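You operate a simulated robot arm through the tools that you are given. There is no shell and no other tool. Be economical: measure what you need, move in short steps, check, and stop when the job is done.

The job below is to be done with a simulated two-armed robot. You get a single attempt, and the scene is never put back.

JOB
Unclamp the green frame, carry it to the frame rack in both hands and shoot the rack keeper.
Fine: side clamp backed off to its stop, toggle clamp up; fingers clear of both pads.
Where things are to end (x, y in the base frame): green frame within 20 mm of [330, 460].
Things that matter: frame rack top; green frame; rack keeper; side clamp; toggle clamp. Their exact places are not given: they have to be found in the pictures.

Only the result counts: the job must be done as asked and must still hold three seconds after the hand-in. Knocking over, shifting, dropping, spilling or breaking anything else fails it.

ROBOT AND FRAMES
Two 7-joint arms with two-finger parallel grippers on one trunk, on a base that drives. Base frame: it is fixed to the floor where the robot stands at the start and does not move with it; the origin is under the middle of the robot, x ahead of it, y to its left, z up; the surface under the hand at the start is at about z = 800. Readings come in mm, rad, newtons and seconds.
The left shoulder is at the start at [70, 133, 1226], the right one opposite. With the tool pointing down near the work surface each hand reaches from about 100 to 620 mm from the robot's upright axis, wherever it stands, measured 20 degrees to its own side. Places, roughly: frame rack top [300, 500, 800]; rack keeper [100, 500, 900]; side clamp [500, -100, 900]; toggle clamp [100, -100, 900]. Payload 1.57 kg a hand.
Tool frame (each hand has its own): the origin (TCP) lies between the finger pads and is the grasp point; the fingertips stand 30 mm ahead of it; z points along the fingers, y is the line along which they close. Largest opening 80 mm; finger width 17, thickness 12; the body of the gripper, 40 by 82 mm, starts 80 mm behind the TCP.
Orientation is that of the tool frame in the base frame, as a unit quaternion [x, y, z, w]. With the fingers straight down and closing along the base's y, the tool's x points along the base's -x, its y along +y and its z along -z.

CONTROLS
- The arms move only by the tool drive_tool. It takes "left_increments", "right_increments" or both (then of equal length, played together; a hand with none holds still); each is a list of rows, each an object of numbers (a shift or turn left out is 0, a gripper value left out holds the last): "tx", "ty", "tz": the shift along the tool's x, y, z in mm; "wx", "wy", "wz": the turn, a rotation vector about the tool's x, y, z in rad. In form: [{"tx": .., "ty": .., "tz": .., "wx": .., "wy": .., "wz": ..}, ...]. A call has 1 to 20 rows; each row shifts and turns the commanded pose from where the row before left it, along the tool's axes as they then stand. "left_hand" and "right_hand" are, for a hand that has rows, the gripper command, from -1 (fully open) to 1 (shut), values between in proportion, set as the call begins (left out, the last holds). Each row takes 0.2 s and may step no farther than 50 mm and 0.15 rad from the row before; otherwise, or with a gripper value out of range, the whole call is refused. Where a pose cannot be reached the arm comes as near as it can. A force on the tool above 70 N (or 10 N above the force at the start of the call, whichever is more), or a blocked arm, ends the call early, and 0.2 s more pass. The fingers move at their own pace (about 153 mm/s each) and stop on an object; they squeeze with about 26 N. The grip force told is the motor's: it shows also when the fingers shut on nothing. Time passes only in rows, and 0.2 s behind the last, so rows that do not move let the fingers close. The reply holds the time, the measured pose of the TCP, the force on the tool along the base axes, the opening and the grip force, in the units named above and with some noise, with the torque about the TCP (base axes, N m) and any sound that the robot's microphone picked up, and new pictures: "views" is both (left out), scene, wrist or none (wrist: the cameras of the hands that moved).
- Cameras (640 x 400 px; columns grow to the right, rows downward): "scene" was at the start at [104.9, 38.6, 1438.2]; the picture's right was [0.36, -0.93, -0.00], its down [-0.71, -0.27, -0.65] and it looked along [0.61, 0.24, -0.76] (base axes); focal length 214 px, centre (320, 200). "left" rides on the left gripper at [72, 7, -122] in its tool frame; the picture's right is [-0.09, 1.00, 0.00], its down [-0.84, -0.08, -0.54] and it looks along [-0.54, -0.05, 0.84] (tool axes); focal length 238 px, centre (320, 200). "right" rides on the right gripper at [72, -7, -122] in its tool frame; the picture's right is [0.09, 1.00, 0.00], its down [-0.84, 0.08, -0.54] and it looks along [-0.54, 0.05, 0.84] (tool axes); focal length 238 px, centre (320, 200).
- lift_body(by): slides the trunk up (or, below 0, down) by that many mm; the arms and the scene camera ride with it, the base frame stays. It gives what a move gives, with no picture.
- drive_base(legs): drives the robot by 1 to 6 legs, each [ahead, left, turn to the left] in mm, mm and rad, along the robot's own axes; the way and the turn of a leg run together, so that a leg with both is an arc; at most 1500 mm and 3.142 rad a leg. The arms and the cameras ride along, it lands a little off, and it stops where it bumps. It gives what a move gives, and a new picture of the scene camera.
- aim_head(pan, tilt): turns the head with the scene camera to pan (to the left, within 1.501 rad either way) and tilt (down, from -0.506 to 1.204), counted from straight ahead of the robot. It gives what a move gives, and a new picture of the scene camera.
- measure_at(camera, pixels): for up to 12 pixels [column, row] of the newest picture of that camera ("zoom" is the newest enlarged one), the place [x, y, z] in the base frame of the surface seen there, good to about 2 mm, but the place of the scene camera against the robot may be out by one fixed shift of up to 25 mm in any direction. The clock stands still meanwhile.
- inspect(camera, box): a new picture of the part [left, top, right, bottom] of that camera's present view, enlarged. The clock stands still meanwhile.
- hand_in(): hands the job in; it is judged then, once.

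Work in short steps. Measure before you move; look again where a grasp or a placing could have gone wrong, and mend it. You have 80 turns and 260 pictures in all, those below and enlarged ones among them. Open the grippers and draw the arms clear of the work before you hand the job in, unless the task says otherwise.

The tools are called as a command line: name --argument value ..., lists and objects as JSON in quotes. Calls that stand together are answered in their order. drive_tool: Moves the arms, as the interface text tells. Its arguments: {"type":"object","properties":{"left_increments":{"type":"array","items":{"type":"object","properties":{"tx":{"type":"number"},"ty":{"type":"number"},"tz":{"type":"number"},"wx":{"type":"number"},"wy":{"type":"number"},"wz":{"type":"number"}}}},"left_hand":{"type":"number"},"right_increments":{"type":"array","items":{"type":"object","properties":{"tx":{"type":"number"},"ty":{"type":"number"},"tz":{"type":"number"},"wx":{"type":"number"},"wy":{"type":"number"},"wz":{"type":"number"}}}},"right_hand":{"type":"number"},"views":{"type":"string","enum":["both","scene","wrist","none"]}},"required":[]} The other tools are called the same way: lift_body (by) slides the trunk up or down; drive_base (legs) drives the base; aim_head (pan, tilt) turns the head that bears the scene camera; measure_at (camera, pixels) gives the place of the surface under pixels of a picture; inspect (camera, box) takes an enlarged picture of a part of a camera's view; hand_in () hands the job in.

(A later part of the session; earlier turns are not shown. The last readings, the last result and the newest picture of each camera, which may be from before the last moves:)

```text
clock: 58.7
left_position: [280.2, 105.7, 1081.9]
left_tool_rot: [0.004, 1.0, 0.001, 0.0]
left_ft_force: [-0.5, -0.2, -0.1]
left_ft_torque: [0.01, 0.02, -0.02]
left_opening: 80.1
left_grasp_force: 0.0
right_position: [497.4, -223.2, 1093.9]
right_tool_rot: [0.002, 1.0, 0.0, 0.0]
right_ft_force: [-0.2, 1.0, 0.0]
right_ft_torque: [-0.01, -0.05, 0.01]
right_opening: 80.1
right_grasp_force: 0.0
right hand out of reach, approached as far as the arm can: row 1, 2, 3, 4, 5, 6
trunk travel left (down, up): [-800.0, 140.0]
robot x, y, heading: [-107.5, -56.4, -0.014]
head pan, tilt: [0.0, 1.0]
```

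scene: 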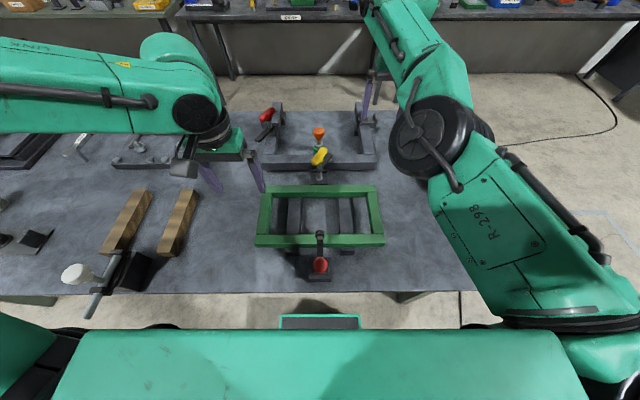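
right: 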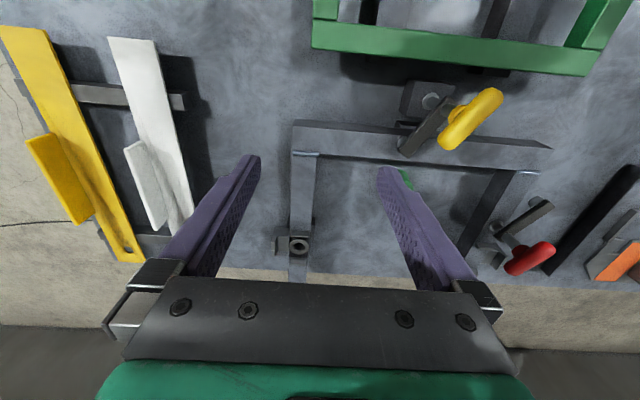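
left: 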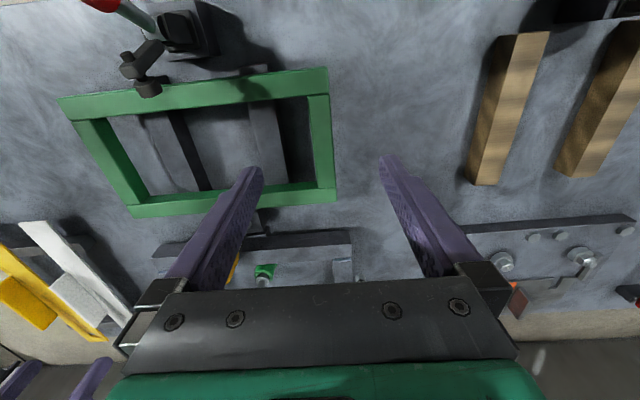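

The right arm has folded into an awkward posture and can't draw back. I try raising it toward its starting pose to unfold it.

drive_tool --right_increments '[{"tz": -45}, {"tz": -45}, {"tz": -45}, {"tz": -45}, {"tx": 30, "tz": -20}, {"tx": 40}, {"tx": 40}, {"tx": 40}, {}]' --views "scene"

```text
clock: 60.7
left_position: [278.4, 106.0, 1082.2]
left_tool_rot: [0.004, 1.0, 0.0, 0.0]
left_ft_force: [-0.4, 0.3, -0.3]
left_ft_torque: [0.03, 0.01, 0.02]
left_opening: 79.7
left_grasp_force: 0.1
right_position: [471.8, -224.2, 1197.9]
right_tool_rot: [0.001, 1.0, 0.001, 0.0]
right_ft_force: [-0.1, -0.1, -0.5]
right_ft_torque: [-0.01, 0.02, 0.0]
right_opening: 79.9
right_grasp_force: 0.0
right hand out of reach, approached as far as the arm can: row 2, 3, 4, 5, 6, 7, 8
trunk travel left (down, up): [-800.0, 140.0]
robot x, y, heading: [-106.5, -56.5, -0.011]
head pan, tilt: [0.0, 1.0]
```

scene: 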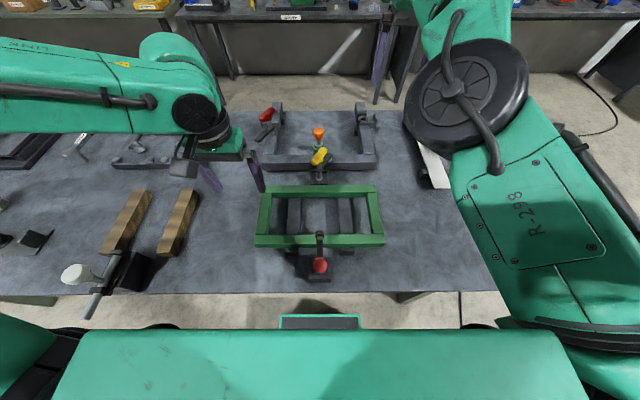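

I try shifting the right hand toward the middle (+y) and then back, to let the elbow swing outward.

drive_tool --right_increments '[{"ty": 40}, {"ty": 40}, {"ty": 40}, {"tx": 30, "tz": 20}, {"tx": 30, "tz": 20}, {"tx": 30}, {"tx": 30}, {}]' --views "scene"

```text
clock: 62.5
left_position: [279.9, 105.6, 1079.8]
left_tool_rot: [0.004, 1.0, 0.0, 0.0]
left_ft_force: [0.0, 0.3, -0.2]
left_ft_torque: [-0.01, 0.0, 0.0]
left_opening: 80.0
left_grasp_force: 0.1
right_position: [334.4, -110.7, 1162.6]
right_tool_rot: [0.002, 1.0, -0.001, 0.001]
right_ft_force: [0.9, 0.4, -0.8]
right_ft_torque: [-0.01, 0.04, -0.03]
right_opening: 80.1
right_grasp_force: 0.0
right hand out of reach, approached as far as the arm can: row 3
trunk travel left (down, up): [-800.0, 140.0]
robot x, y, heading: [-103.0, -56.8, -0.006]
head pan, tilt: [0.0, 1.0]
```

scene: 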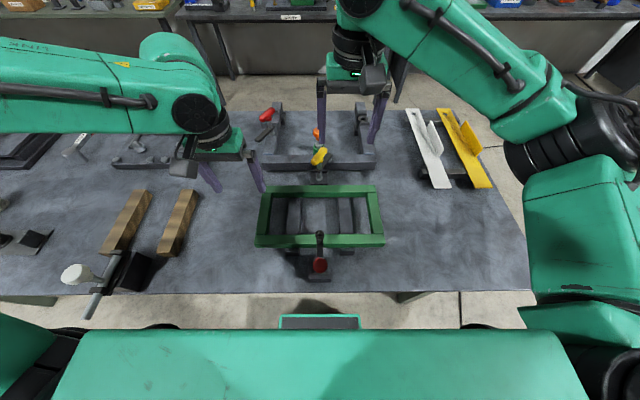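

The arm is back in its good posture, at (334,−111,1163). I move it over the right short bar and take wrist views of both bars.

drive_tool --right_increments '[{"tx": 20, "ty": -36, "tz": 20}, {"tx": 20, "ty": -36, "tz": 20}, {"tx": 14, "ty": -36, "tz": 20}, {"tz": 22}, {}]' --views "wrist"

measure_at --camera "left" --pixels '[[327, 75], [312, 130], [331, 130], [317, 180], [333, 180], [320, 155], [333, 198], [60, 102]]'

```text
clock: 63.7
left_position: [279.8, 105.2, 1081.1]
left_tool_rot: [0.005, 1.0, 0.0, 0.0]
left_ft_force: [0.1, -0.9, 0.4]
left_ft_torque: [0.01, 0.03, 0.0]
left_opening: 80.1
left_grasp_force: 0.1
right_position: [281.8, -218.6, 1082.3]
right_tool_rot: [0.002, 1.0, 0.0, 0.0]
right_ft_force: [0.2, -0.4, 0.5]
right_ft_torque: [0.0, 0.02, 0.0]
right_opening: 80.0
right_grasp_force: 0.0
trunk travel left (down, up): [-800.0, 140.0]
robot x, y, heading: [-104.8, -58.1, -0.004]
head pan, tilt: [0.0, 1.0]
```

right: 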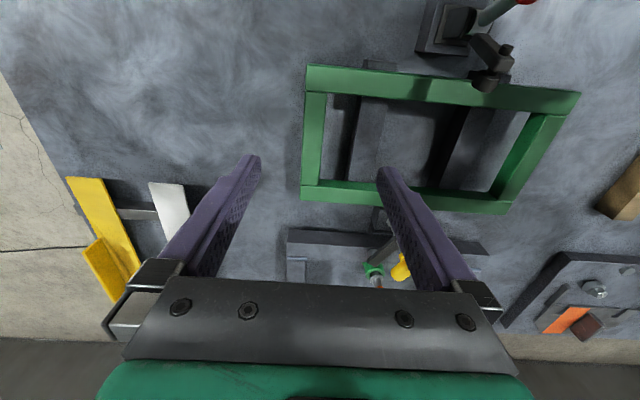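

```text
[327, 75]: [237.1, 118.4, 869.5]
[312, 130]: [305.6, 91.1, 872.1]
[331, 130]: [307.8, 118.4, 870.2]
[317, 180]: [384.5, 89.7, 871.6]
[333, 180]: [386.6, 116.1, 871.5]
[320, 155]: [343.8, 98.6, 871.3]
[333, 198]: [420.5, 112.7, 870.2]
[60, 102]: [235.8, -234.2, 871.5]
```

I measure the right bar, the frame outline and thickness.

measure_at --camera "right" --pixels '[[308, 70], [306, 125], [325, 125], [304, 170], [321, 170], [303, 193], [510, 208], [575, 100], [400, 197], [440, 75], [440, 97], [305, 200]]'

inspect --camera "left" --box '[60, 0, 350, 220]'

measure_at --camera "right" --pixels '[[360, 150], [450, 150], [375, 63], [488, 72], [495, 50], [400, 270]]'

```text
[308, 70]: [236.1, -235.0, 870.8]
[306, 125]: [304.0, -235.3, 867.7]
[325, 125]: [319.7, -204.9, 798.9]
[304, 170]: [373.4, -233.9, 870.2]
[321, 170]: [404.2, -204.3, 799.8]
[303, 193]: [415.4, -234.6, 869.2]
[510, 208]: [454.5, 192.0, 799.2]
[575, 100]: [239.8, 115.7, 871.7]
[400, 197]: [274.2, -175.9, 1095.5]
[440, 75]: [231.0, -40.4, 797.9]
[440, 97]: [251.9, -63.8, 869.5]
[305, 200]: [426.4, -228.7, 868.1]
```

```text
1.82 times, centred on (205, 110) of left
```

zoom: 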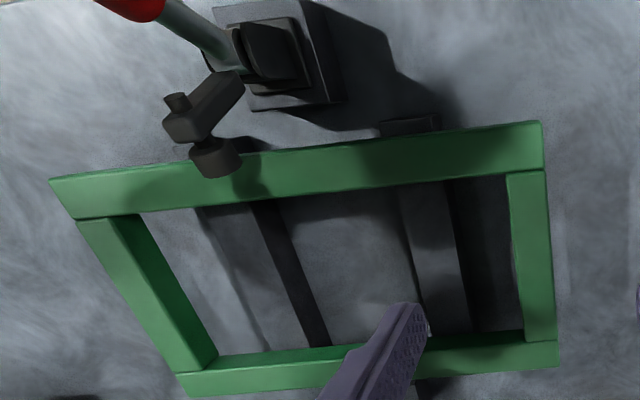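

```text
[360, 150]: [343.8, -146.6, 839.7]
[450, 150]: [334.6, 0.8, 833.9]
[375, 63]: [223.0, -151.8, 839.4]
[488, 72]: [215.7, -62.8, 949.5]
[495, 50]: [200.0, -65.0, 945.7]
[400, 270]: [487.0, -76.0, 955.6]
```

I refine the frame's x extent by sampling across its near and far edges.

inspect --camera "right" --box '[290, 50, 410, 210]'

measure_at --camera "right" --pixels '[[330, 65], [330, 67], [330, 69], [330, 71], [330, 195], [330, 198], [330, 201], [330, 204], [318, 150], [321, 150], [324, 150], [303, 150]]'

```text
2.50 times, centred on (350, 130) of right
```

zoom: 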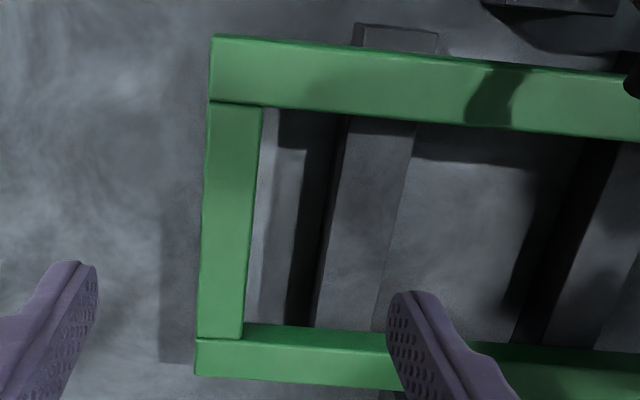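

```text
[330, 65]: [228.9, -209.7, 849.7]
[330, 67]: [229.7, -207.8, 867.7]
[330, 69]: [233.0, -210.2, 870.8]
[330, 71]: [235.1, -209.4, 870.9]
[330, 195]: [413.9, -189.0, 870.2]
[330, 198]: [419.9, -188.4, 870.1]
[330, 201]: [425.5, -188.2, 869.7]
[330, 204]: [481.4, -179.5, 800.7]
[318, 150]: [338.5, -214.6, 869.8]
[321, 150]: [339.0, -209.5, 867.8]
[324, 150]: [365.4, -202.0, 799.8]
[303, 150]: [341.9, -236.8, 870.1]
```

The frame spans x 229–431 and y −237 to 118, so its centre is (330,−59); bars are 27 mm wide and z 840–870. It needs +519 mm in y. I lower both hands over the bar middles at x 330, with the jaws at 64 mm.

drive_tool --right_increments '[{"tx": -25, "ty": -4, "tz": 40}, {"tx": -24, "tz": 40}, {"tz": 45}, {"tz": 45}, {"tz": 30}, {"tz": 22}, {}]' --left_increments '[{"tx": -25, "tz": 40}, {"tx": -25, "tz": 40}, {"tz": 45}, {"tz": 45}, {"tz": 30}, {"tz": 22}, {}]' --left_hand -0.6 --right_hand -0.6 --views "both"

```text
clock: 65.3
left_position: [321.9, 113.0, 867.8]
left_tool_rot: [0.004, 1.0, 0.0, 0.0]
left_ft_force: [-0.4, 0.8, -0.4]
left_ft_torque: [0.0, -0.02, 0.0]
left_opening: 64.0
left_grasp_force: 0.0
left hand out of reach, approached as far as the arm can: row 6
right_position: [332.5, -221.7, 858.8]
right_tool_rot: [0.002, 1.0, 0.0, 0.001]
right_ft_force: [-0.4, -0.4, 0.4]
right_ft_torque: [-0.02, -0.05, 0.0]
right_opening: 64.0
right_grasp_force: 0.1
trunk travel left (down, up): [-800.0, 140.0]
robot x, y, heading: [-101.2, -56.6, -0.008]
head pan, tilt: [0.0, 1.0]
```

scene: 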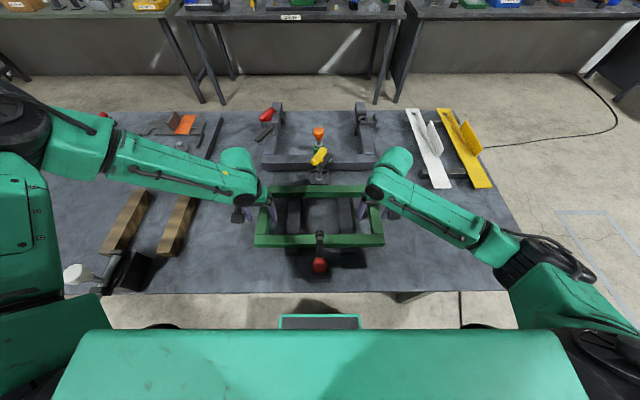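
right: 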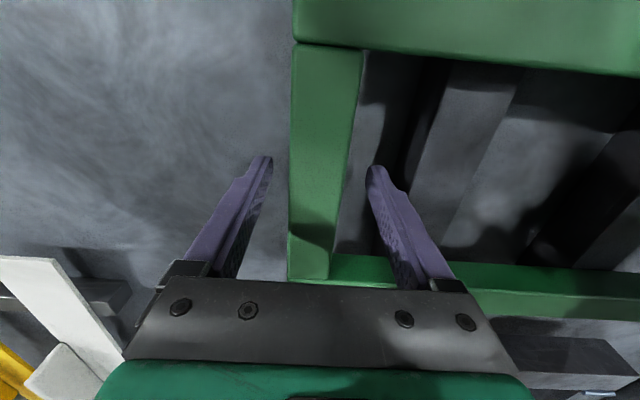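
left: 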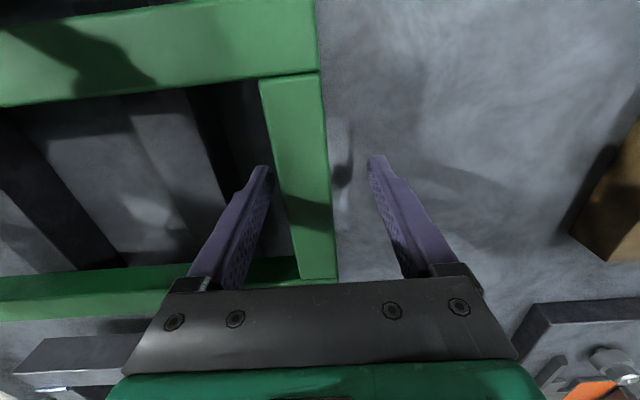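

The left hand stopped a little short at (322,113,868); I nudge it toward (330,105,860).

drive_tool --left_increments '[{"tx": -4, "ty": -4, "tz": 4}, {"tx": -4, "ty": -4, "tz": 4}, {}]' --views "none"

```text
clock: 66.1
left_position: [321.4, 114.0, 867.7]
left_tool_rot: [0.004, 1.0, 0.001, 0.0]
left_ft_force: [0.9, -0.3, -0.3]
left_ft_torque: [-0.01, -0.01, 0.0]
left_opening: 64.0
left_grasp_force: 0.0
left hand out of reach, approached as far as the arm can: row 1, 2
right_position: [332.7, -222.6, 859.4]
right_tool_rot: [0.001, 1.0, 0.0, 0.001]
right_ft_force: [0.0, 0.6, -1.0]
right_ft_torque: [-0.01, -0.01, 0.0]
right_opening: 64.0
right_grasp_force: 0.0
trunk travel left (down, up): [-800.0, 140.0]
robot x, y, heading: [-101.5, -57.0, -0.008]
head pan, tilt: [0.0, 1.0]
```

The left arm is at a joint limit. I raise both hands 160 mm and lower the trunk 160 mm so the arms work in a more relaxed posture.

drive_tool --right_increments '[{"tz": -40}, {"tz": -40}, {"tz": -40}, {"tz": -40}, {}]' --left_increments '[{"tz": -40}, {"tz": -40}, {"tz": -40}, {"tz": -40}, {}]' --views "none"

drive_tool --left_increments '[{"tx": -5, "ty": -4}, {"tx": -5, "ty": -5}, {}]' --views "none"

lift_body --by -120

```text
clock: 67.3
left_position: [320.4, 110.3, 1029.6]
left_tool_rot: [0.005, 1.0, 0.0, -0.001]
left_ft_force: [0.1, -0.6, -0.5]
left_ft_torque: [-0.03, 0.05, -0.01]
left_opening: 63.9
left_grasp_force: 0.0
right_position: [330.0, -221.3, 1018.7]
right_tool_rot: [0.001, 1.0, -0.001, 0.001]
right_ft_force: [0.4, 0.4, -0.3]
right_ft_torque: [0.02, 0.03, 0.03]
right_opening: 63.9
right_grasp_force: 0.0
trunk travel left (down, up): [-800.0, 140.0]
robot x, y, heading: [-101.5, -58.0, -0.01]
head pan, tilt: [0.0, 1.0]
```

```text
clock: 68.1
left_position: [331.4, 103.1, 1028.6]
left_tool_rot: [0.004, 1.0, 0.0, -0.001]
left_ft_force: [0.1, -1.0, -0.4]
left_ft_torque: [0.01, -0.02, -0.01]
left_opening: 64.0
left_grasp_force: 0.0
right_position: [329.3, -220.9, 1018.4]
right_tool_rot: [0.002, 1.0, 0.001, 0.001]
right_ft_force: [0.5, -0.6, -0.2]
right_ft_torque: [-0.03, -0.03, 0.01]
right_opening: 63.8
right_grasp_force: 0.0
trunk travel left (down, up): [-800.0, 140.0]
robot x, y, heading: [-99.9, -55.4, -0.009]
head pan, tilt: [0.0, 1.0]
```

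```text
clock: 69.6
left_position: [329.6, 102.8, 908.0]
left_tool_rot: [0.004, 1.0, 0.0, 0.0]
left_ft_force: [0.3, 0.5, -1.1]
left_ft_torque: [-0.01, 0.01, -0.02]
left_opening: 63.9
left_grasp_force: 0.0
right_position: [329.8, -222.3, 898.3]
right_tool_rot: [0.002, 1.0, 0.0, 0.001]
right_ft_force: [-0.4, -0.4, -0.1]
right_ft_torque: [-0.01, 0.03, 0.02]
right_opening: 63.9
right_grasp_force: 0.0
trunk travel left (down, up): [-680.0, 260.0]
robot x, y, heading: [-104.2, -54.1, -0.006]
head pan, tilt: [0.0, 1.0]
```

Both hands now have reach. I lower the last part to z≈858.

drive_tool --left_increments '[{"tz": 25, "ty": 1}, {"tz": 25, "ty": 1}, {}]' --right_increments '[{"tz": 20}, {"tz": 20}, {}]' --views "wrist"

```text
clock: 70.4
left_position: [331.0, 104.8, 857.9]
left_tool_rot: [0.005, 1.0, 0.0, -0.001]
left_ft_force: [0.3, -0.5, -0.9]
left_ft_torque: [-0.01, 0.01, -0.01]
left_opening: 63.9
left_grasp_force: 0.1
right_position: [328.7, -221.4, 858.7]
right_tool_rot: [0.001, 1.0, 0.0, 0.001]
right_ft_force: [0.0, -0.3, -0.1]
right_ft_torque: [0.02, -0.04, 0.03]
right_opening: 63.9
right_grasp_force: 0.0
trunk travel left (down, up): [-680.0, 260.0]
robot x, y, heading: [-98.3, -61.6, -0.008]
head pan, tilt: [0.0, 1.0]
```

right: 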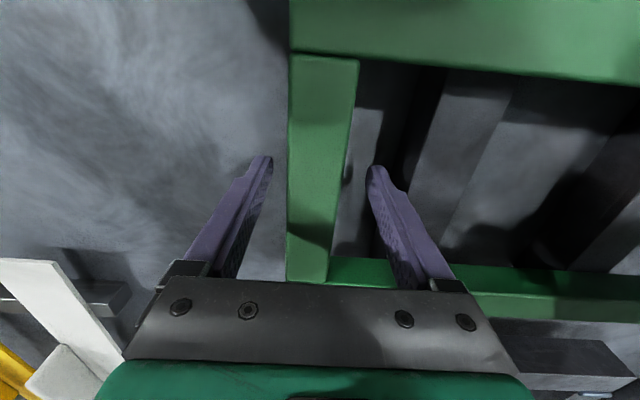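
left: 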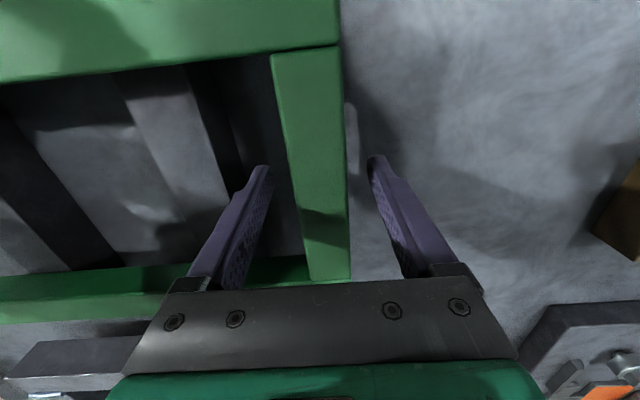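

Both bars sit between the open jaws. I close both grippers.

drive_tool --left_increments '[{}, {}, {}]' --right_increments '[{}, {}, {}]' --left_hand 1 --right_hand 1 --views "none"

lift_body --by 40

inspect --camera "scene" --box '[220, 110, 420, 290]'

```text
clock: 71.2
left_position: [331.5, 105.2, 858.9]
left_tool_rot: [0.003, 1.0, 0.002, -0.001]
left_ft_force: [2.8, 30.8, 0.2]
left_ft_torque: [-0.52, -0.38, 0.41]
left_opening: 29.9
left_grasp_force: 25.7
right_position: [330.1, -223.5, 859.1]
right_tool_rot: [0.003, 1.0, -0.003, 0.001]
right_ft_force: [-3.3, -35.2, 0.1]
right_ft_torque: [0.53, -0.37, 0.39]
right_opening: 30.0
right_grasp_force: 26.0
trunk travel left (down, up): [-680.0, 260.0]
robot x, y, heading: [-102.0, -55.9, -0.007]
head pan, tilt: [0.0, 1.0]
```

```text
clock: 72.0
left_position: [333.9, 107.2, 895.7]
left_tool_rot: [0.002, 1.0, 0.004, -0.005]
left_ft_force: [2.7, 37.3, -10.4]
left_ft_torque: [-0.63, -0.34, 0.37]
left_opening: 30.1
left_grasp_force: 26.1
right_position: [330.4, -222.5, 897.8]
right_tool_rot: [0.003, 1.0, -0.004, -0.003]
right_ft_force: [-2.0, -36.7, -10.8]
right_ft_torque: [0.51, 0.37, 0.22]
right_opening: 30.1
right_grasp_force: 26.2
trunk travel left (down, up): [-720.0, 220.0]
robot x, y, heading: [-101.6, -55.9, -0.004]
head pan, tilt: [0.0, 1.0]
```

```text
2.22 times, centred on (320, 200) of scene
```

zoom: 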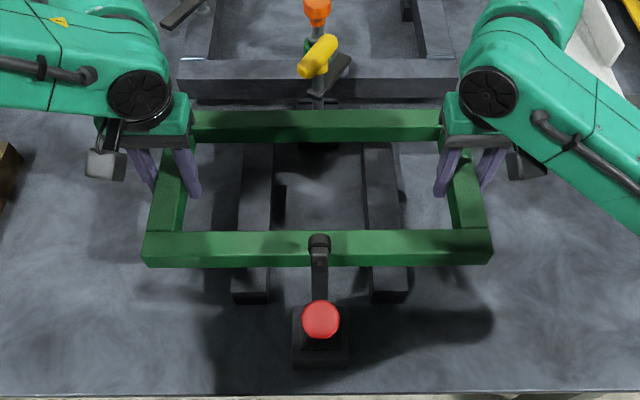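

The frame is lifted level (top ≈908). Before driving left I check the table legs and surroundings on the left side.

aim_head --pan 0.9 --tilt 0.95

```text
clock: 73.2
left_position: [332.6, 106.4, 896.5]
left_tool_rot: [0.003, 1.0, 0.003, -0.004]
left_ft_force: [2.6, 36.8, -10.8]
left_ft_torque: [-0.58, -0.35, 0.35]
left_opening: 30.2
left_grasp_force: 26.4
right_position: [331.4, -223.3, 898.4]
right_tool_rot: [0.002, 1.0, -0.004, -0.002]
right_ft_force: [-2.4, -36.8, -11.2]
right_ft_torque: [0.47, 0.4, 0.34]
right_opening: 29.8
right_grasp_force: 25.4
trunk travel left (down, up): [-720.0, 220.0]
robot x, y, heading: [-99.3, -58.7, -0.009]
head pan, tilt: [0.901, 0.949]
```

scene: 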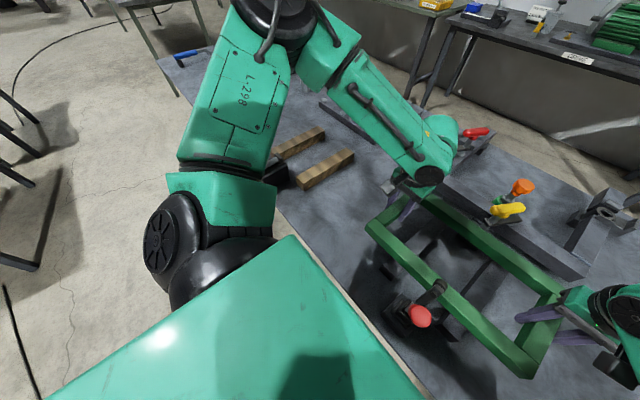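

The table's left leg is far away (y≈1500), so the way is clear. I drive left 519 mm with the frame at this low height, passing beneath the raised toggle pad and clear of the keeper.

drive_base --legs '[[0, 260, 0]]'

drive_base --legs '[[0, 259, 0]]'

aim_head --pan 0.0 --tilt 1.0

```text
clock: 75.1
left_position: [334.6, 371.7, 896.2]
left_tool_rot: [0.0, 1.0, 0.004, -0.004]
left_ft_force: [2.5, 36.1, -10.2]
left_ft_torque: [-0.6, 0.08, 0.35]
left_opening: 30.1
left_grasp_force: 25.9
right_position: [333.3, 41.9, 896.7]
right_tool_rot: [0.0, 1.0, -0.002, -0.001]
right_ft_force: [-1.7, -37.7, -12.5]
right_ft_torque: [0.4, -0.03, 0.38]
right_opening: 30.0
right_grasp_force: 26.1
trunk travel left (down, up): [-720.0, 220.0]
robot x, y, heading: [-101.6, 208.5, -0.005]
head pan, tilt: [0.901, 0.949]
```

scene: 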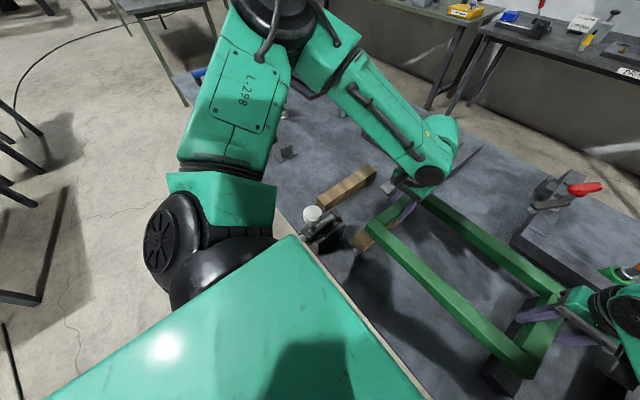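

```text
clock: 76.9
left_position: [334.6, 634.4, 896.5]
left_tool_rot: [0.0, 1.0, 0.005, -0.004]
left_ft_force: [2.3, 3.4, -10.6]
left_ft_torque: [-0.76, -0.11, 0.32]
left_opening: 30.0
left_grasp_force: 26.4
right_position: [335.4, 303.1, 898.0]
right_tool_rot: [-0.001, 1.0, -0.002, -0.002]
right_ft_force: [-2.3, -4.6, -11.7]
right_ft_torque: [0.52, 0.09, 0.5]
right_opening: 29.8
right_grasp_force: 25.6
trunk travel left (down, up): [-720.0, 220.0]
robot x, y, heading: [-99.5, 468.4, -0.003]
head pan, tilt: [0.901, 0.949]
```

scene: 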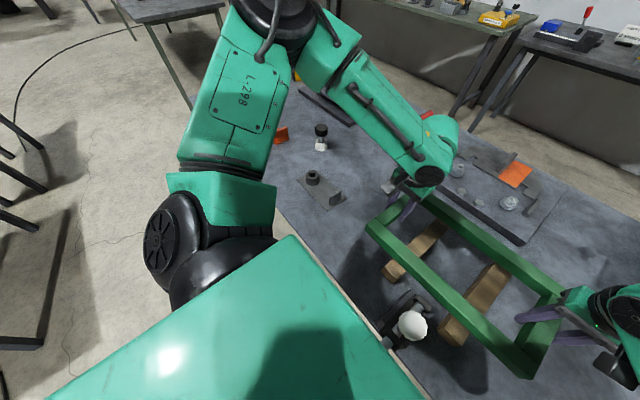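

```text
clock: 78.1
left_position: [333.9, 634.1, 896.9]
left_tool_rot: [-0.002, 1.0, 0.003, -0.004]
left_ft_force: [1.8, 1.4, -9.4]
left_ft_torque: [-0.74, 0.28, 0.34]
left_opening: 30.2
left_grasp_force: 26.3
right_position: [335.0, 303.1, 897.7]
right_tool_rot: [-0.001, 1.0, -0.003, -0.002]
right_ft_force: [-2.4, -1.0, -11.6]
right_ft_torque: [0.53, -0.28, 0.35]
right_opening: 30.1
right_grasp_force: 26.0
trunk travel left (down, up): [-720.0, 220.0]
robot x, y, heading: [-100.3, 467.6, -0.001]
head pan, tilt: [0.0, 1.0]
```

scene: 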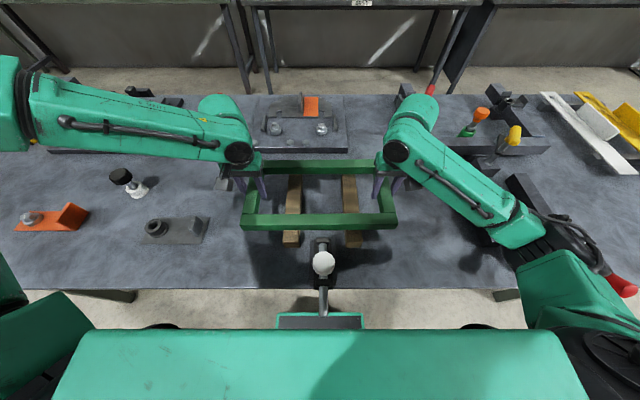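

The frame's centre is at about (334,469). I shift both hands by (−4,−9) and lower 37 mm onto the rack.

drive_tool --left_increments '[{"tx": 4, "ty": -8.6}, {}, {"tz": 12}, {"tz": 12}, {"tz": 8}, {}]' --right_increments '[{"tx": 4, "ty": -8.6}, {}, {"tz": 12}, {"tz": 12}, {"tz": 8}, {}]' --views "both"

```text
clock: 79.5
left_position: [328.3, 626.5, 865.4]
left_tool_rot: [0.0, 1.0, 0.004, -0.003]
left_ft_force: [2.9, -3.6, -11.6]
left_ft_torque: [-0.57, -0.06, 0.48]
left_opening: 30.1
left_grasp_force: 26.1
right_position: [329.3, 296.4, 865.1]
right_tool_rot: [0.0, 1.0, -0.004, -0.002]
right_ft_force: [-3.1, 3.0, -10.8]
right_ft_torque: [0.62, 0.06, 0.46]
right_opening: 30.0
right_grasp_force: 25.9
trunk travel left (down, up): [-720.0, 220.0]
robot x, y, heading: [-100.0, 468.6, 0.001]
head pan, tilt: [0.0, 1.0]
```

scene: 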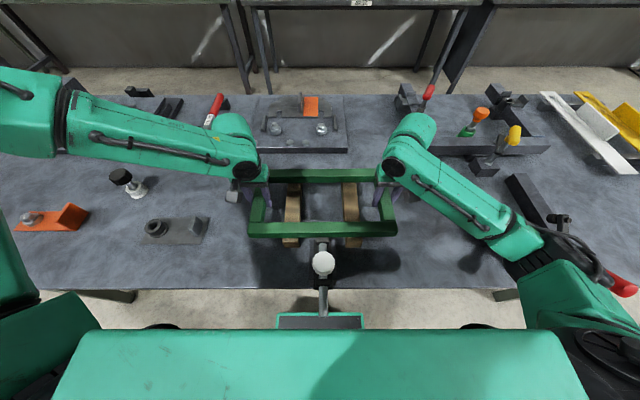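
right: 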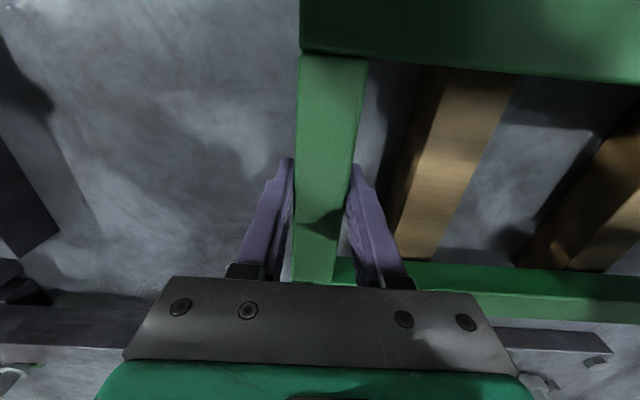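
left: 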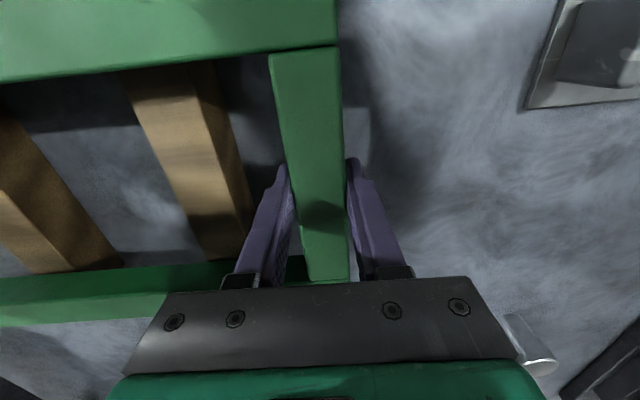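

Centre is now about (329,461). I lower the last ~7 mm.

drive_tool --left_increments '[{"tz": 3}, {"tz": 3}, {"tz": 2}, {}]' --right_increments '[{"tz": 3}, {"tz": 3}, {"tz": 2}, {}]' --views "none"

```text
clock: 80.5
left_position: [329.2, 625.6, 858.0]
left_tool_rot: [0.0, 1.0, 0.003, -0.001]
left_ft_force: [7.2, -5.1, 13.4]
left_ft_torque: [-0.58, 0.47, 0.32]
left_opening: 29.8
left_grasp_force: 25.8
right_position: [329.5, 294.8, 858.9]
right_tool_rot: [-0.001, 1.0, -0.002, 0.0]
right_ft_force: [3.7, 5.7, 0.6]
right_ft_torque: [0.49, 0.81, 0.4]
right_opening: 30.0
right_grasp_force: 26.1
trunk travel left (down, up): [-720.0, 220.0]
robot x, y, heading: [-101.8, 465.8, -0.006]
head pan, tilt: [0.0, 1.0]
```

Load has transferred to the rack (z forces rose to +13/+1). I open both jaws to 64 mm and lift the hands.

drive_tool --left_increments '[{}, {}, {"tz": -40}, {"tz": -40}, {"tz": -45}, {"tz": -45}]' --right_increments '[{}, {}, {"tz": -40}, {"tz": -40}, {"tz": -45}, {"tz": -45}]' --left_hand -0.6 --right_hand -0.6 --views "both"

```text
clock: 81.9
left_position: [327.2, 624.0, 1028.6]
left_tool_rot: [0.0, 1.0, 0.004, -0.002]
left_ft_force: [-0.3, 0.9, -0.2]
left_ft_torque: [-0.02, -0.03, 0.01]
left_opening: 64.0
left_grasp_force: 0.0
right_position: [328.7, 297.1, 1029.4]
right_tool_rot: [-0.001, 1.0, -0.004, 0.0]
right_ft_force: [0.4, 0.2, -0.4]
right_ft_torque: [0.01, -0.02, -0.01]
right_opening: 64.0
right_grasp_force: 0.1
trunk travel left (down, up): [-720.0, 220.0]
robot x, y, heading: [-100.9, 467.2, 0.001]
head pan, tilt: [0.0, 1.0]
```

scene: 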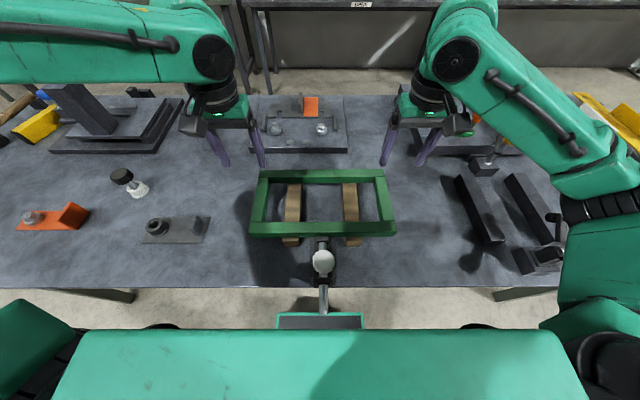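
right: 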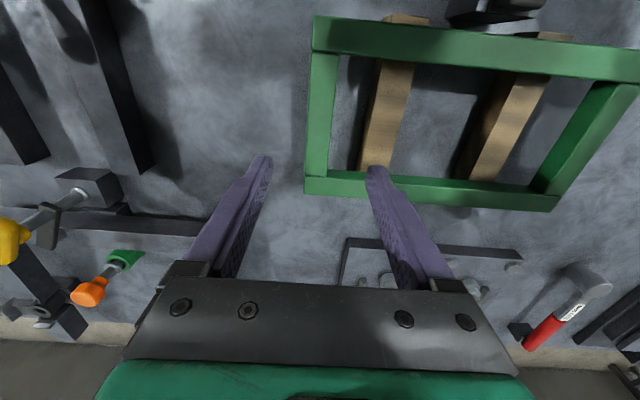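
left: 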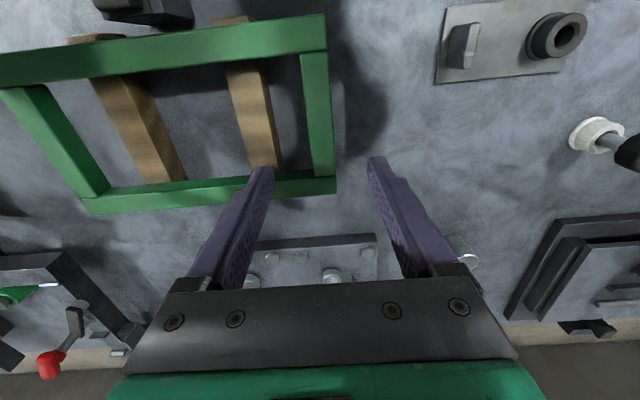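

The frame sits on the rack. I back the base up 220 mm and to the right 80 mm to work the keeper with the left hand.

drive_base --legs '[[-220, -80, 0]]'

drive_tool --left_increments '[{"tz": -40, "ty": -20}, {"tz": -30, "ty": -35}, {"ty": -30}, {}]' --left_hand -1 --views "both"

inspect --camera "left" --box '[240, 30, 420, 200]'

```text
clock: 83.7
left_position: [107.1, 545.4, 1027.3]
left_tool_rot: [-0.001, 1.0, 0.004, -0.004]
left_ft_force: [-0.1, 1.2, 0.8]
left_ft_torque: [-0.01, 0.0, -0.02]
left_opening: 64.4
left_grasp_force: 0.1
right_position: [108.1, 217.7, 1027.8]
right_tool_rot: [0.0, 1.0, -0.003, -0.002]
right_ft_force: [0.5, 0.4, 0.1]
right_ft_torque: [-0.03, -0.01, -0.02]
right_opening: 63.9
right_grasp_force: 0.0
trunk travel left (down, up): [-720.0, 220.0]
robot x, y, heading: [-321.1, 387.5, -0.001]
head pan, tilt: [0.0, 1.0]
```

scene: 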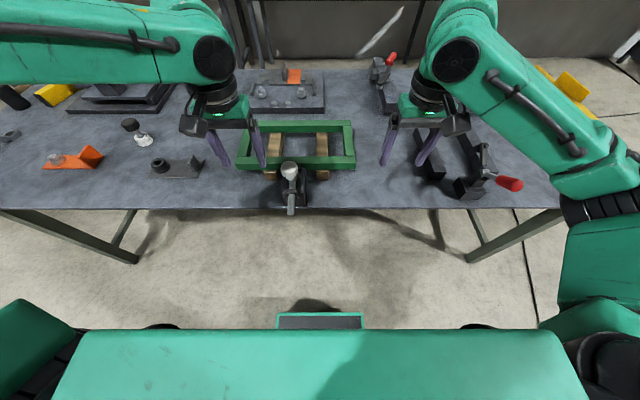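

```text
clock: 84.7
left_position: [108.0, 459.9, 1100.2]
left_tool_rot: [-0.002, 1.0, 0.003, -0.003]
left_ft_force: [-0.3, 0.0, 0.0]
left_ft_torque: [-0.01, -0.03, 0.01]
left_opening: 79.9
left_grasp_force: 0.0
right_position: [106.1, 217.6, 1028.2]
right_tool_rot: [-0.001, 1.0, -0.003, -0.002]
right_ft_force: [-0.5, -0.1, 0.7]
right_ft_torque: [0.01, -0.01, -0.01]
right_opening: 64.0
right_grasp_force: 0.0
trunk travel left (down, up): [-720.0, 220.0]
robot x, y, heading: [-320.9, 389.0, -0.002]
head pan, tilt: [0.0, 1.0]
```

scene: 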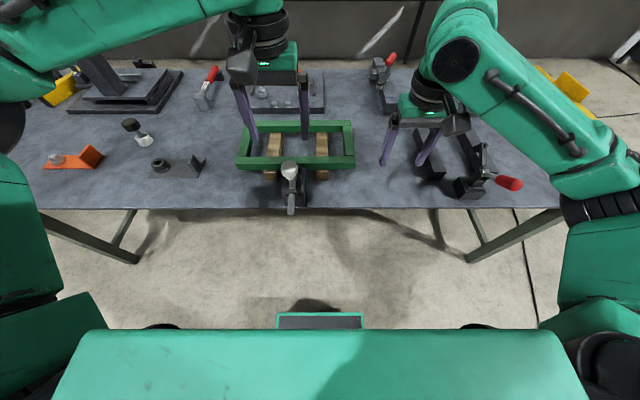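
left: 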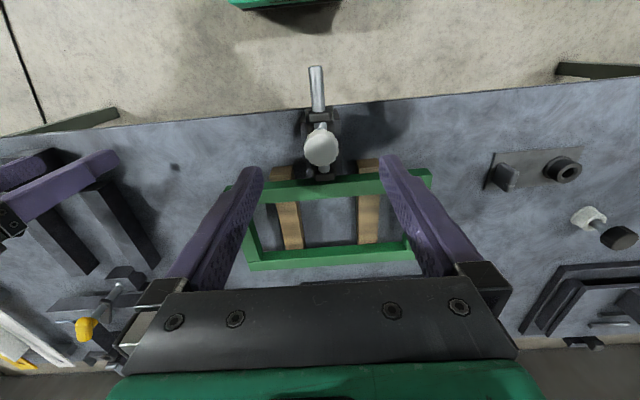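

```text
2.35 times, centred on (330, 115) of left
```

zoom: 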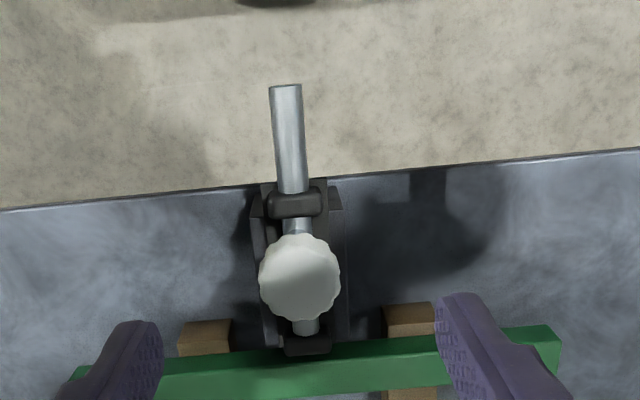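

I measure the knob, its stem, the brackets, bolt ends and the frame.

measure_at --camera "left" --pixels '[[316, 69], [318, 100], [319, 118], [321, 135], [321, 147], [321, 160], [305, 147], [337, 147], [323, 168], [324, 177], [324, 186], [318, 126]]'

measure_at --camera "left" --pixels '[[225, 190], [431, 172], [248, 268], [418, 256], [300, 190], [300, 262], [250, 230], [405, 215]]'

inspect --camera "scene" --box '[230, 100, 370, 220]'

```text
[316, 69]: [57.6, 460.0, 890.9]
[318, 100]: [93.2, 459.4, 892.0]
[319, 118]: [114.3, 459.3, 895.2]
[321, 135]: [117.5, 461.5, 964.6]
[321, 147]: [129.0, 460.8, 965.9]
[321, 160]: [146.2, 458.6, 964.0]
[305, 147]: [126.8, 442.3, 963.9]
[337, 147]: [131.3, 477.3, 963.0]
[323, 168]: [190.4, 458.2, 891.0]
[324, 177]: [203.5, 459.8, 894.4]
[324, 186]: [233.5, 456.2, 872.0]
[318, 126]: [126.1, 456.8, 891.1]
```

```text
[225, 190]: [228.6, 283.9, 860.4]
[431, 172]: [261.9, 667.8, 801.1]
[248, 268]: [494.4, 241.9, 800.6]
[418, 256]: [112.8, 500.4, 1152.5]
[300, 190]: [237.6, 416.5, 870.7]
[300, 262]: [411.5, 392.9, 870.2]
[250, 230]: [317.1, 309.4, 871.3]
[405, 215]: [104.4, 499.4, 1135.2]
```

```text
3.33 times, centred on (300, 160) of scene
```

zoom: 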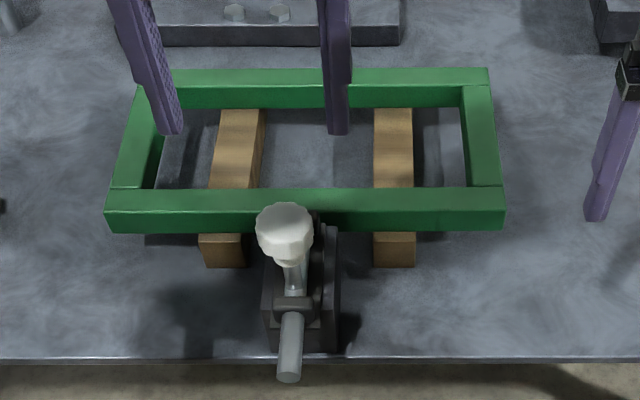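

The knob is at (130,460), top z 964, and the bolt slides along +x just over the frame's top (870). I lower the left hand over the knob and close.

drive_tool --left_increments '[{"tx": -22, "tz": 35}, {"tz": 40}, {"tz": 40}, {"tz": 28}, {}]' --views "wrist"

drive_tool --left_increments '[{}, {}, {}]' --left_hand 1 --views "wrist"

```text
clock: 85.9
left_position: [123.7, 465.9, 955.9]
left_tool_rot: [0.0, 1.0, 0.003, -0.001]
left_ft_force: [-0.6, -0.3, -0.1]
left_ft_torque: [0.02, -0.03, 0.0]
left_opening: 80.0
left_grasp_force: 0.0
left hand out of reach, approached as far as the arm can: row 1, 4
right_position: [107.1, 217.5, 1029.3]
right_tool_rot: [0.001, 1.0, -0.003, -0.001]
right_ft_force: [-0.2, 0.1, -0.1]
right_ft_torque: [0.03, 0.04, -0.01]
right_opening: 64.1
right_grasp_force: 0.0
trunk travel left (down, up): [-720.0, 220.0]
robot x, y, heading: [-323.1, 391.8, -0.005]
head pan, tilt: [0.0, 1.0]
```

left: 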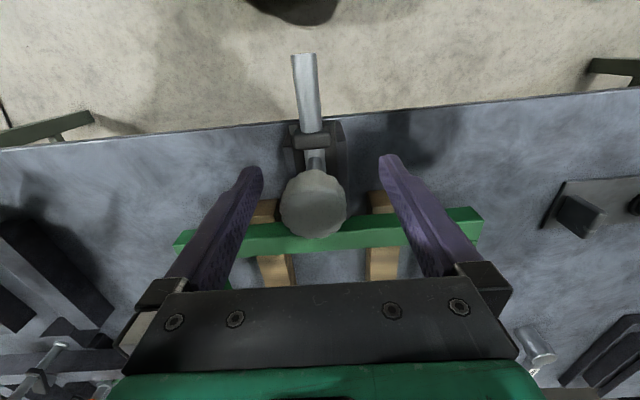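

```text
clock: 86.7
left_position: [125.4, 459.3, 955.6]
left_tool_rot: [0.001, 1.0, 0.003, -0.003]
left_ft_force: [-0.1, -18.5, -6.7]
left_ft_torque: [-0.66, -0.23, -0.18]
left_opening: 37.5
left_grasp_force: 43.4
right_position: [108.1, 214.2, 1027.8]
right_tool_rot: [0.0, 1.0, -0.001, -0.001]
right_ft_force: [0.1, -0.8, -0.4]
right_ft_torque: [-0.02, 0.0, -0.02]
right_opening: 64.0
right_grasp_force: 0.1
trunk travel left (down, up): [-720.0, 220.0]
robot x, y, heading: [-322.7, 388.2, 0.0]
head pan, tilt: [0.0, 1.0]
```

left: 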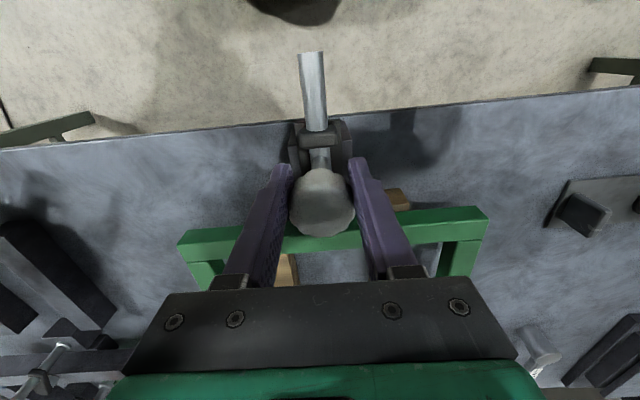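

The knob is gripped (37.5 mm). I push it ahead 20 mm along x with the arm.

drive_tool --left_increments '[{"tx": -10}, {"tx": -10}, {}]' --views "wrist"

```text
clock: 87.5
left_position: [138.9, 459.1, 955.3]
left_tool_rot: [0.003, 1.0, 0.002, -0.003]
left_ft_force: [-1.0, -49.3, -22.8]
left_ft_torque: [0.12, 0.62, -0.52]
left_opening: 37.7
left_grasp_force: 43.8
left hand out of reach, approached as far as the arm can: row 1, 2
right_position: [109.0, 205.6, 1027.2]
right_tool_rot: [0.0, 1.0, 0.002, -0.001]
right_ft_force: [-0.1, -0.4, -0.7]
right_ft_torque: [0.0, -0.02, -0.01]
right_opening: 64.0
right_grasp_force: 0.1
trunk travel left (down, up): [-720.0, 220.0]
robot x, y, heading: [-324.3, 386.2, -0.004]
head pan, tilt: [0.0, 1.0]
```

left: 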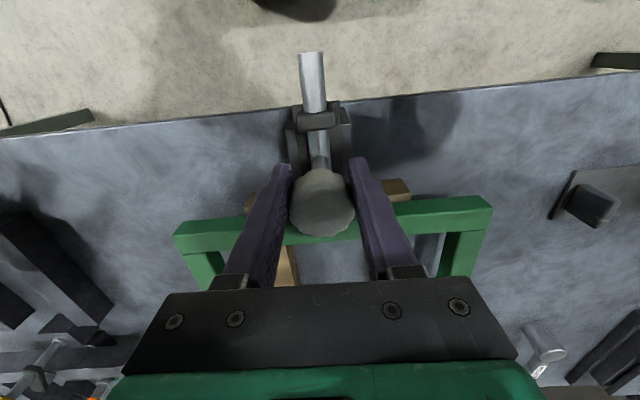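

It slid 14 mm, but the arm is straining sideways (−49 N) at its reach limit. I release, rise, shift the base 130 mm to the right and regrip in a better posture.

drive_tool --left_increments '[{}, {}, {"tz": -40}, {"tz": -40}]' --left_hand -1 --views "none"

drive_base --legs '[[0, -130, 0]]'

drive_tool --left_increments '[{"ty": 40}, {"ty": 45}, {"ty": 40}, {}]' --views "wrist"

```text
clock: 88.5
left_position: [136.2, 473.3, 1035.1]
left_tool_rot: [-0.001, 1.0, 0.004, -0.002]
left_ft_force: [-0.1, 0.7, -0.7]
left_ft_torque: [0.02, -0.01, 0.0]
left_opening: 79.9
left_grasp_force: 0.1
right_position: [106.8, 217.0, 1029.3]
right_tool_rot: [0.0, 1.0, -0.003, -0.001]
right_ft_force: [-1.5, 0.5, 0.2]
right_ft_torque: [0.01, 0.01, 0.03]
right_opening: 64.2
right_grasp_force: 0.0
trunk travel left (down, up): [-720.0, 220.0]
robot x, y, heading: [-324.1, 386.5, -0.002]
head pan, tilt: [0.0, 1.0]
```

```text
clock: 89.8
left_position: [136.4, 344.5, 1033.7]
left_tool_rot: [-0.001, 1.0, 0.003, -0.003]
left_ft_force: [-0.1, 0.4, -0.6]
left_ft_torque: [0.01, -0.03, 0.0]
left_opening: 79.8
left_grasp_force: 0.1
right_position: [107.0, 89.1, 1029.3]
right_tool_rot: [-0.001, 1.0, -0.004, -0.002]
right_ft_force: [-0.2, -0.5, -0.1]
right_ft_torque: [0.02, 0.0, 0.04]
right_opening: 63.9
right_grasp_force: 0.1
trunk travel left (down, up): [-720.0, 220.0]
robot x, y, heading: [-321.8, 257.8, -0.002]
head pan, tilt: [0.0, 1.0]
```

scene: 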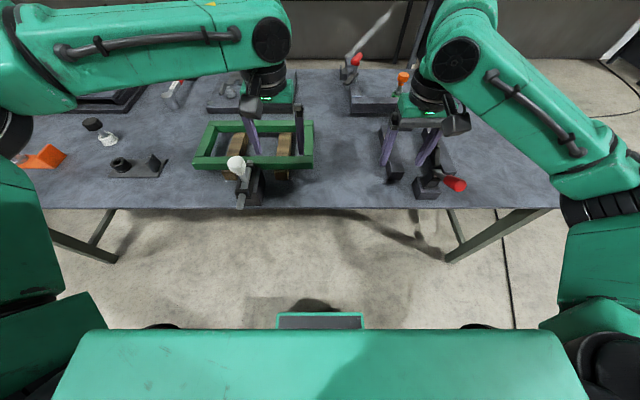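

```text
clock: 90.8
left_position: [135.2, 469.0, 1036.0]
left_tool_rot: [-0.001, 1.0, 0.003, -0.003]
left_ft_force: [0.3, 0.2, -1.0]
left_ft_torque: [0.03, -0.02, -0.04]
left_opening: 80.0
left_grasp_force: 0.1
right_position: [107.1, 87.9, 1029.4]
right_tool_rot: [-0.001, 1.0, -0.004, 0.0]
right_ft_force: [0.8, 0.3, 0.4]
right_ft_torque: [0.0, 0.01, -0.04]
right_opening: 64.2
right_grasp_force: 0.1
trunk travel left (down, up): [-720.0, 220.0]
robot x, y, heading: [-321.8, 260.7, -0.005]
head pan, tilt: [0.0, 1.0]
```

left: 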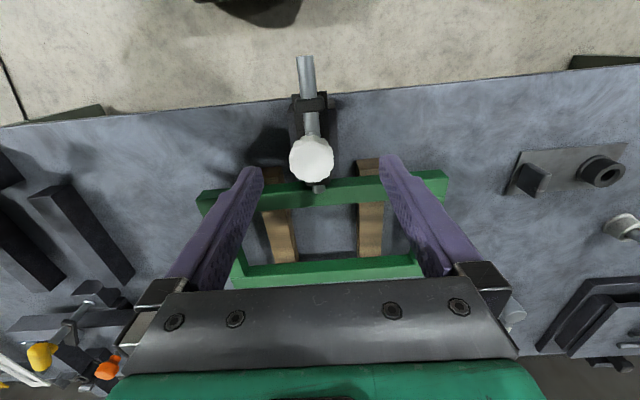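

I measure the knob's new place and the bolt's front end.

measure_at --camera "left" --pixels '[[311, 148], [311, 158], [311, 172], [318, 188], [295, 158], [327, 158], [317, 184], [306, 60]]'

inspect --camera "left" --box '[240, 40, 400, 220]'

```text
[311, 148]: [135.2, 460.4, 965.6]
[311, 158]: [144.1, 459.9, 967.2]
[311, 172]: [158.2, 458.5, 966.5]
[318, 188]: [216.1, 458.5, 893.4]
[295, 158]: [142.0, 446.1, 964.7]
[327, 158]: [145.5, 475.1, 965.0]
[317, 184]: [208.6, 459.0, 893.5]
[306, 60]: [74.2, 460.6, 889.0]
```

```text
2.22 times, centred on (320, 130) of left
```

zoom: 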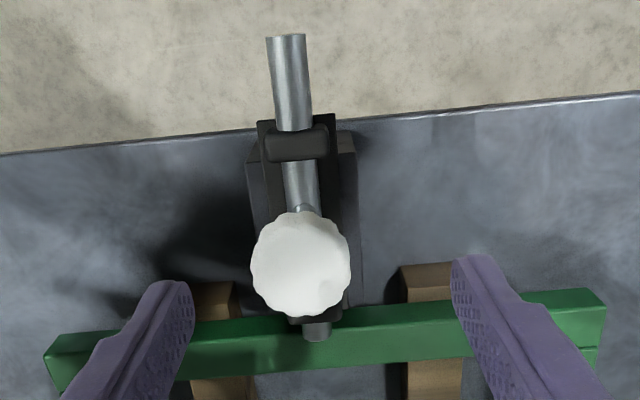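

The bolt has advanced (front end ≈217, knob at x 146). I regrip the knob.

drive_tool --left_increments '[{"tx": -10, "ty": -9, "tz": 27}, {"tz": 27}, {"tz": 26}, {}]' --views "none"

drive_tool --left_increments '[{}, {}, {}]' --left_hand 1 --views "none"

drive_tool --left_increments '[{"tx": -10}, {"tx": -10}, {}]' --views "wrist"

```text
clock: 91.8
left_position: [145.6, 462.1, 955.1]
left_tool_rot: [-0.001, 1.0, 0.004, -0.003]
left_ft_force: [0.3, -0.5, -0.6]
left_ft_torque: [-0.02, 0.01, -0.03]
left_opening: 80.1
left_grasp_force: 0.0
right_position: [108.1, 88.7, 1029.3]
right_tool_rot: [-0.001, 1.0, -0.003, -0.001]
right_ft_force: [-0.6, 0.4, 1.7]
right_ft_torque: [0.0, 0.0, -0.01]
right_opening: 64.0
right_grasp_force: 0.0
trunk travel left (down, up): [-720.0, 220.0]
robot x, y, heading: [-326.7, 261.4, 0.001]
head pan, tilt: [0.0, 1.0]
```

```text
clock: 92.6
left_position: [144.7, 461.3, 956.6]
left_tool_rot: [-0.002, 1.0, 0.002, -0.004]
left_ft_force: [-2.2, -6.4, -4.7]
left_ft_torque: [-0.61, -0.34, -0.21]
left_opening: 37.7
left_grasp_force: 43.8
right_position: [107.3, 88.5, 1029.3]
right_tool_rot: [-0.001, 1.0, -0.002, -0.001]
right_ft_force: [-0.6, -0.4, 0.8]
right_ft_torque: [0.01, 0.01, 0.0]
right_opening: 63.9
right_grasp_force: 0.2
trunk travel left (down, up): [-720.0, 220.0]
robot x, y, heading: [-324.0, 260.7, -0.0]
head pan, tilt: [0.0, 1.0]
```

```text
clock: 93.4
left_position: [165.2, 460.6, 955.1]
left_tool_rot: [-0.001, 1.0, 0.004, -0.004]
left_ft_force: [-0.2, -2.9, -5.7]
left_ft_torque: [-0.26, -0.18, -0.07]
left_opening: 37.7
left_grasp_force: 44.3
right_position: [108.0, 87.9, 1028.8]
right_tool_rot: [0.0, 1.0, -0.004, -0.001]
right_ft_force: [-0.5, -0.4, -0.8]
right_ft_torque: [0.0, -0.03, 0.0]
right_opening: 64.0
right_grasp_force: 0.1
trunk travel left (down, up): [-720.0, 220.0]
robot x, y, heading: [-323.9, 259.1, 0.002]
head pan, tilt: [0.0, 1.0]
```

left: 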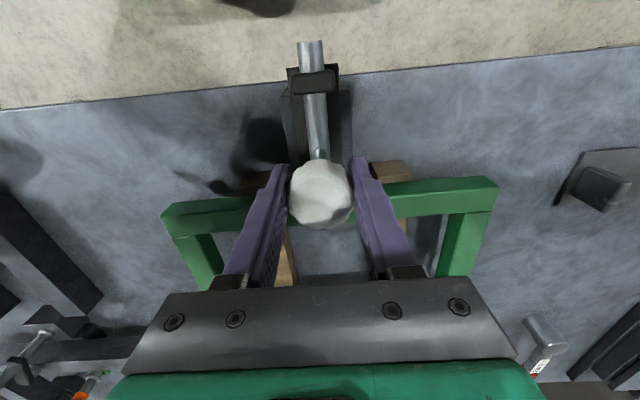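

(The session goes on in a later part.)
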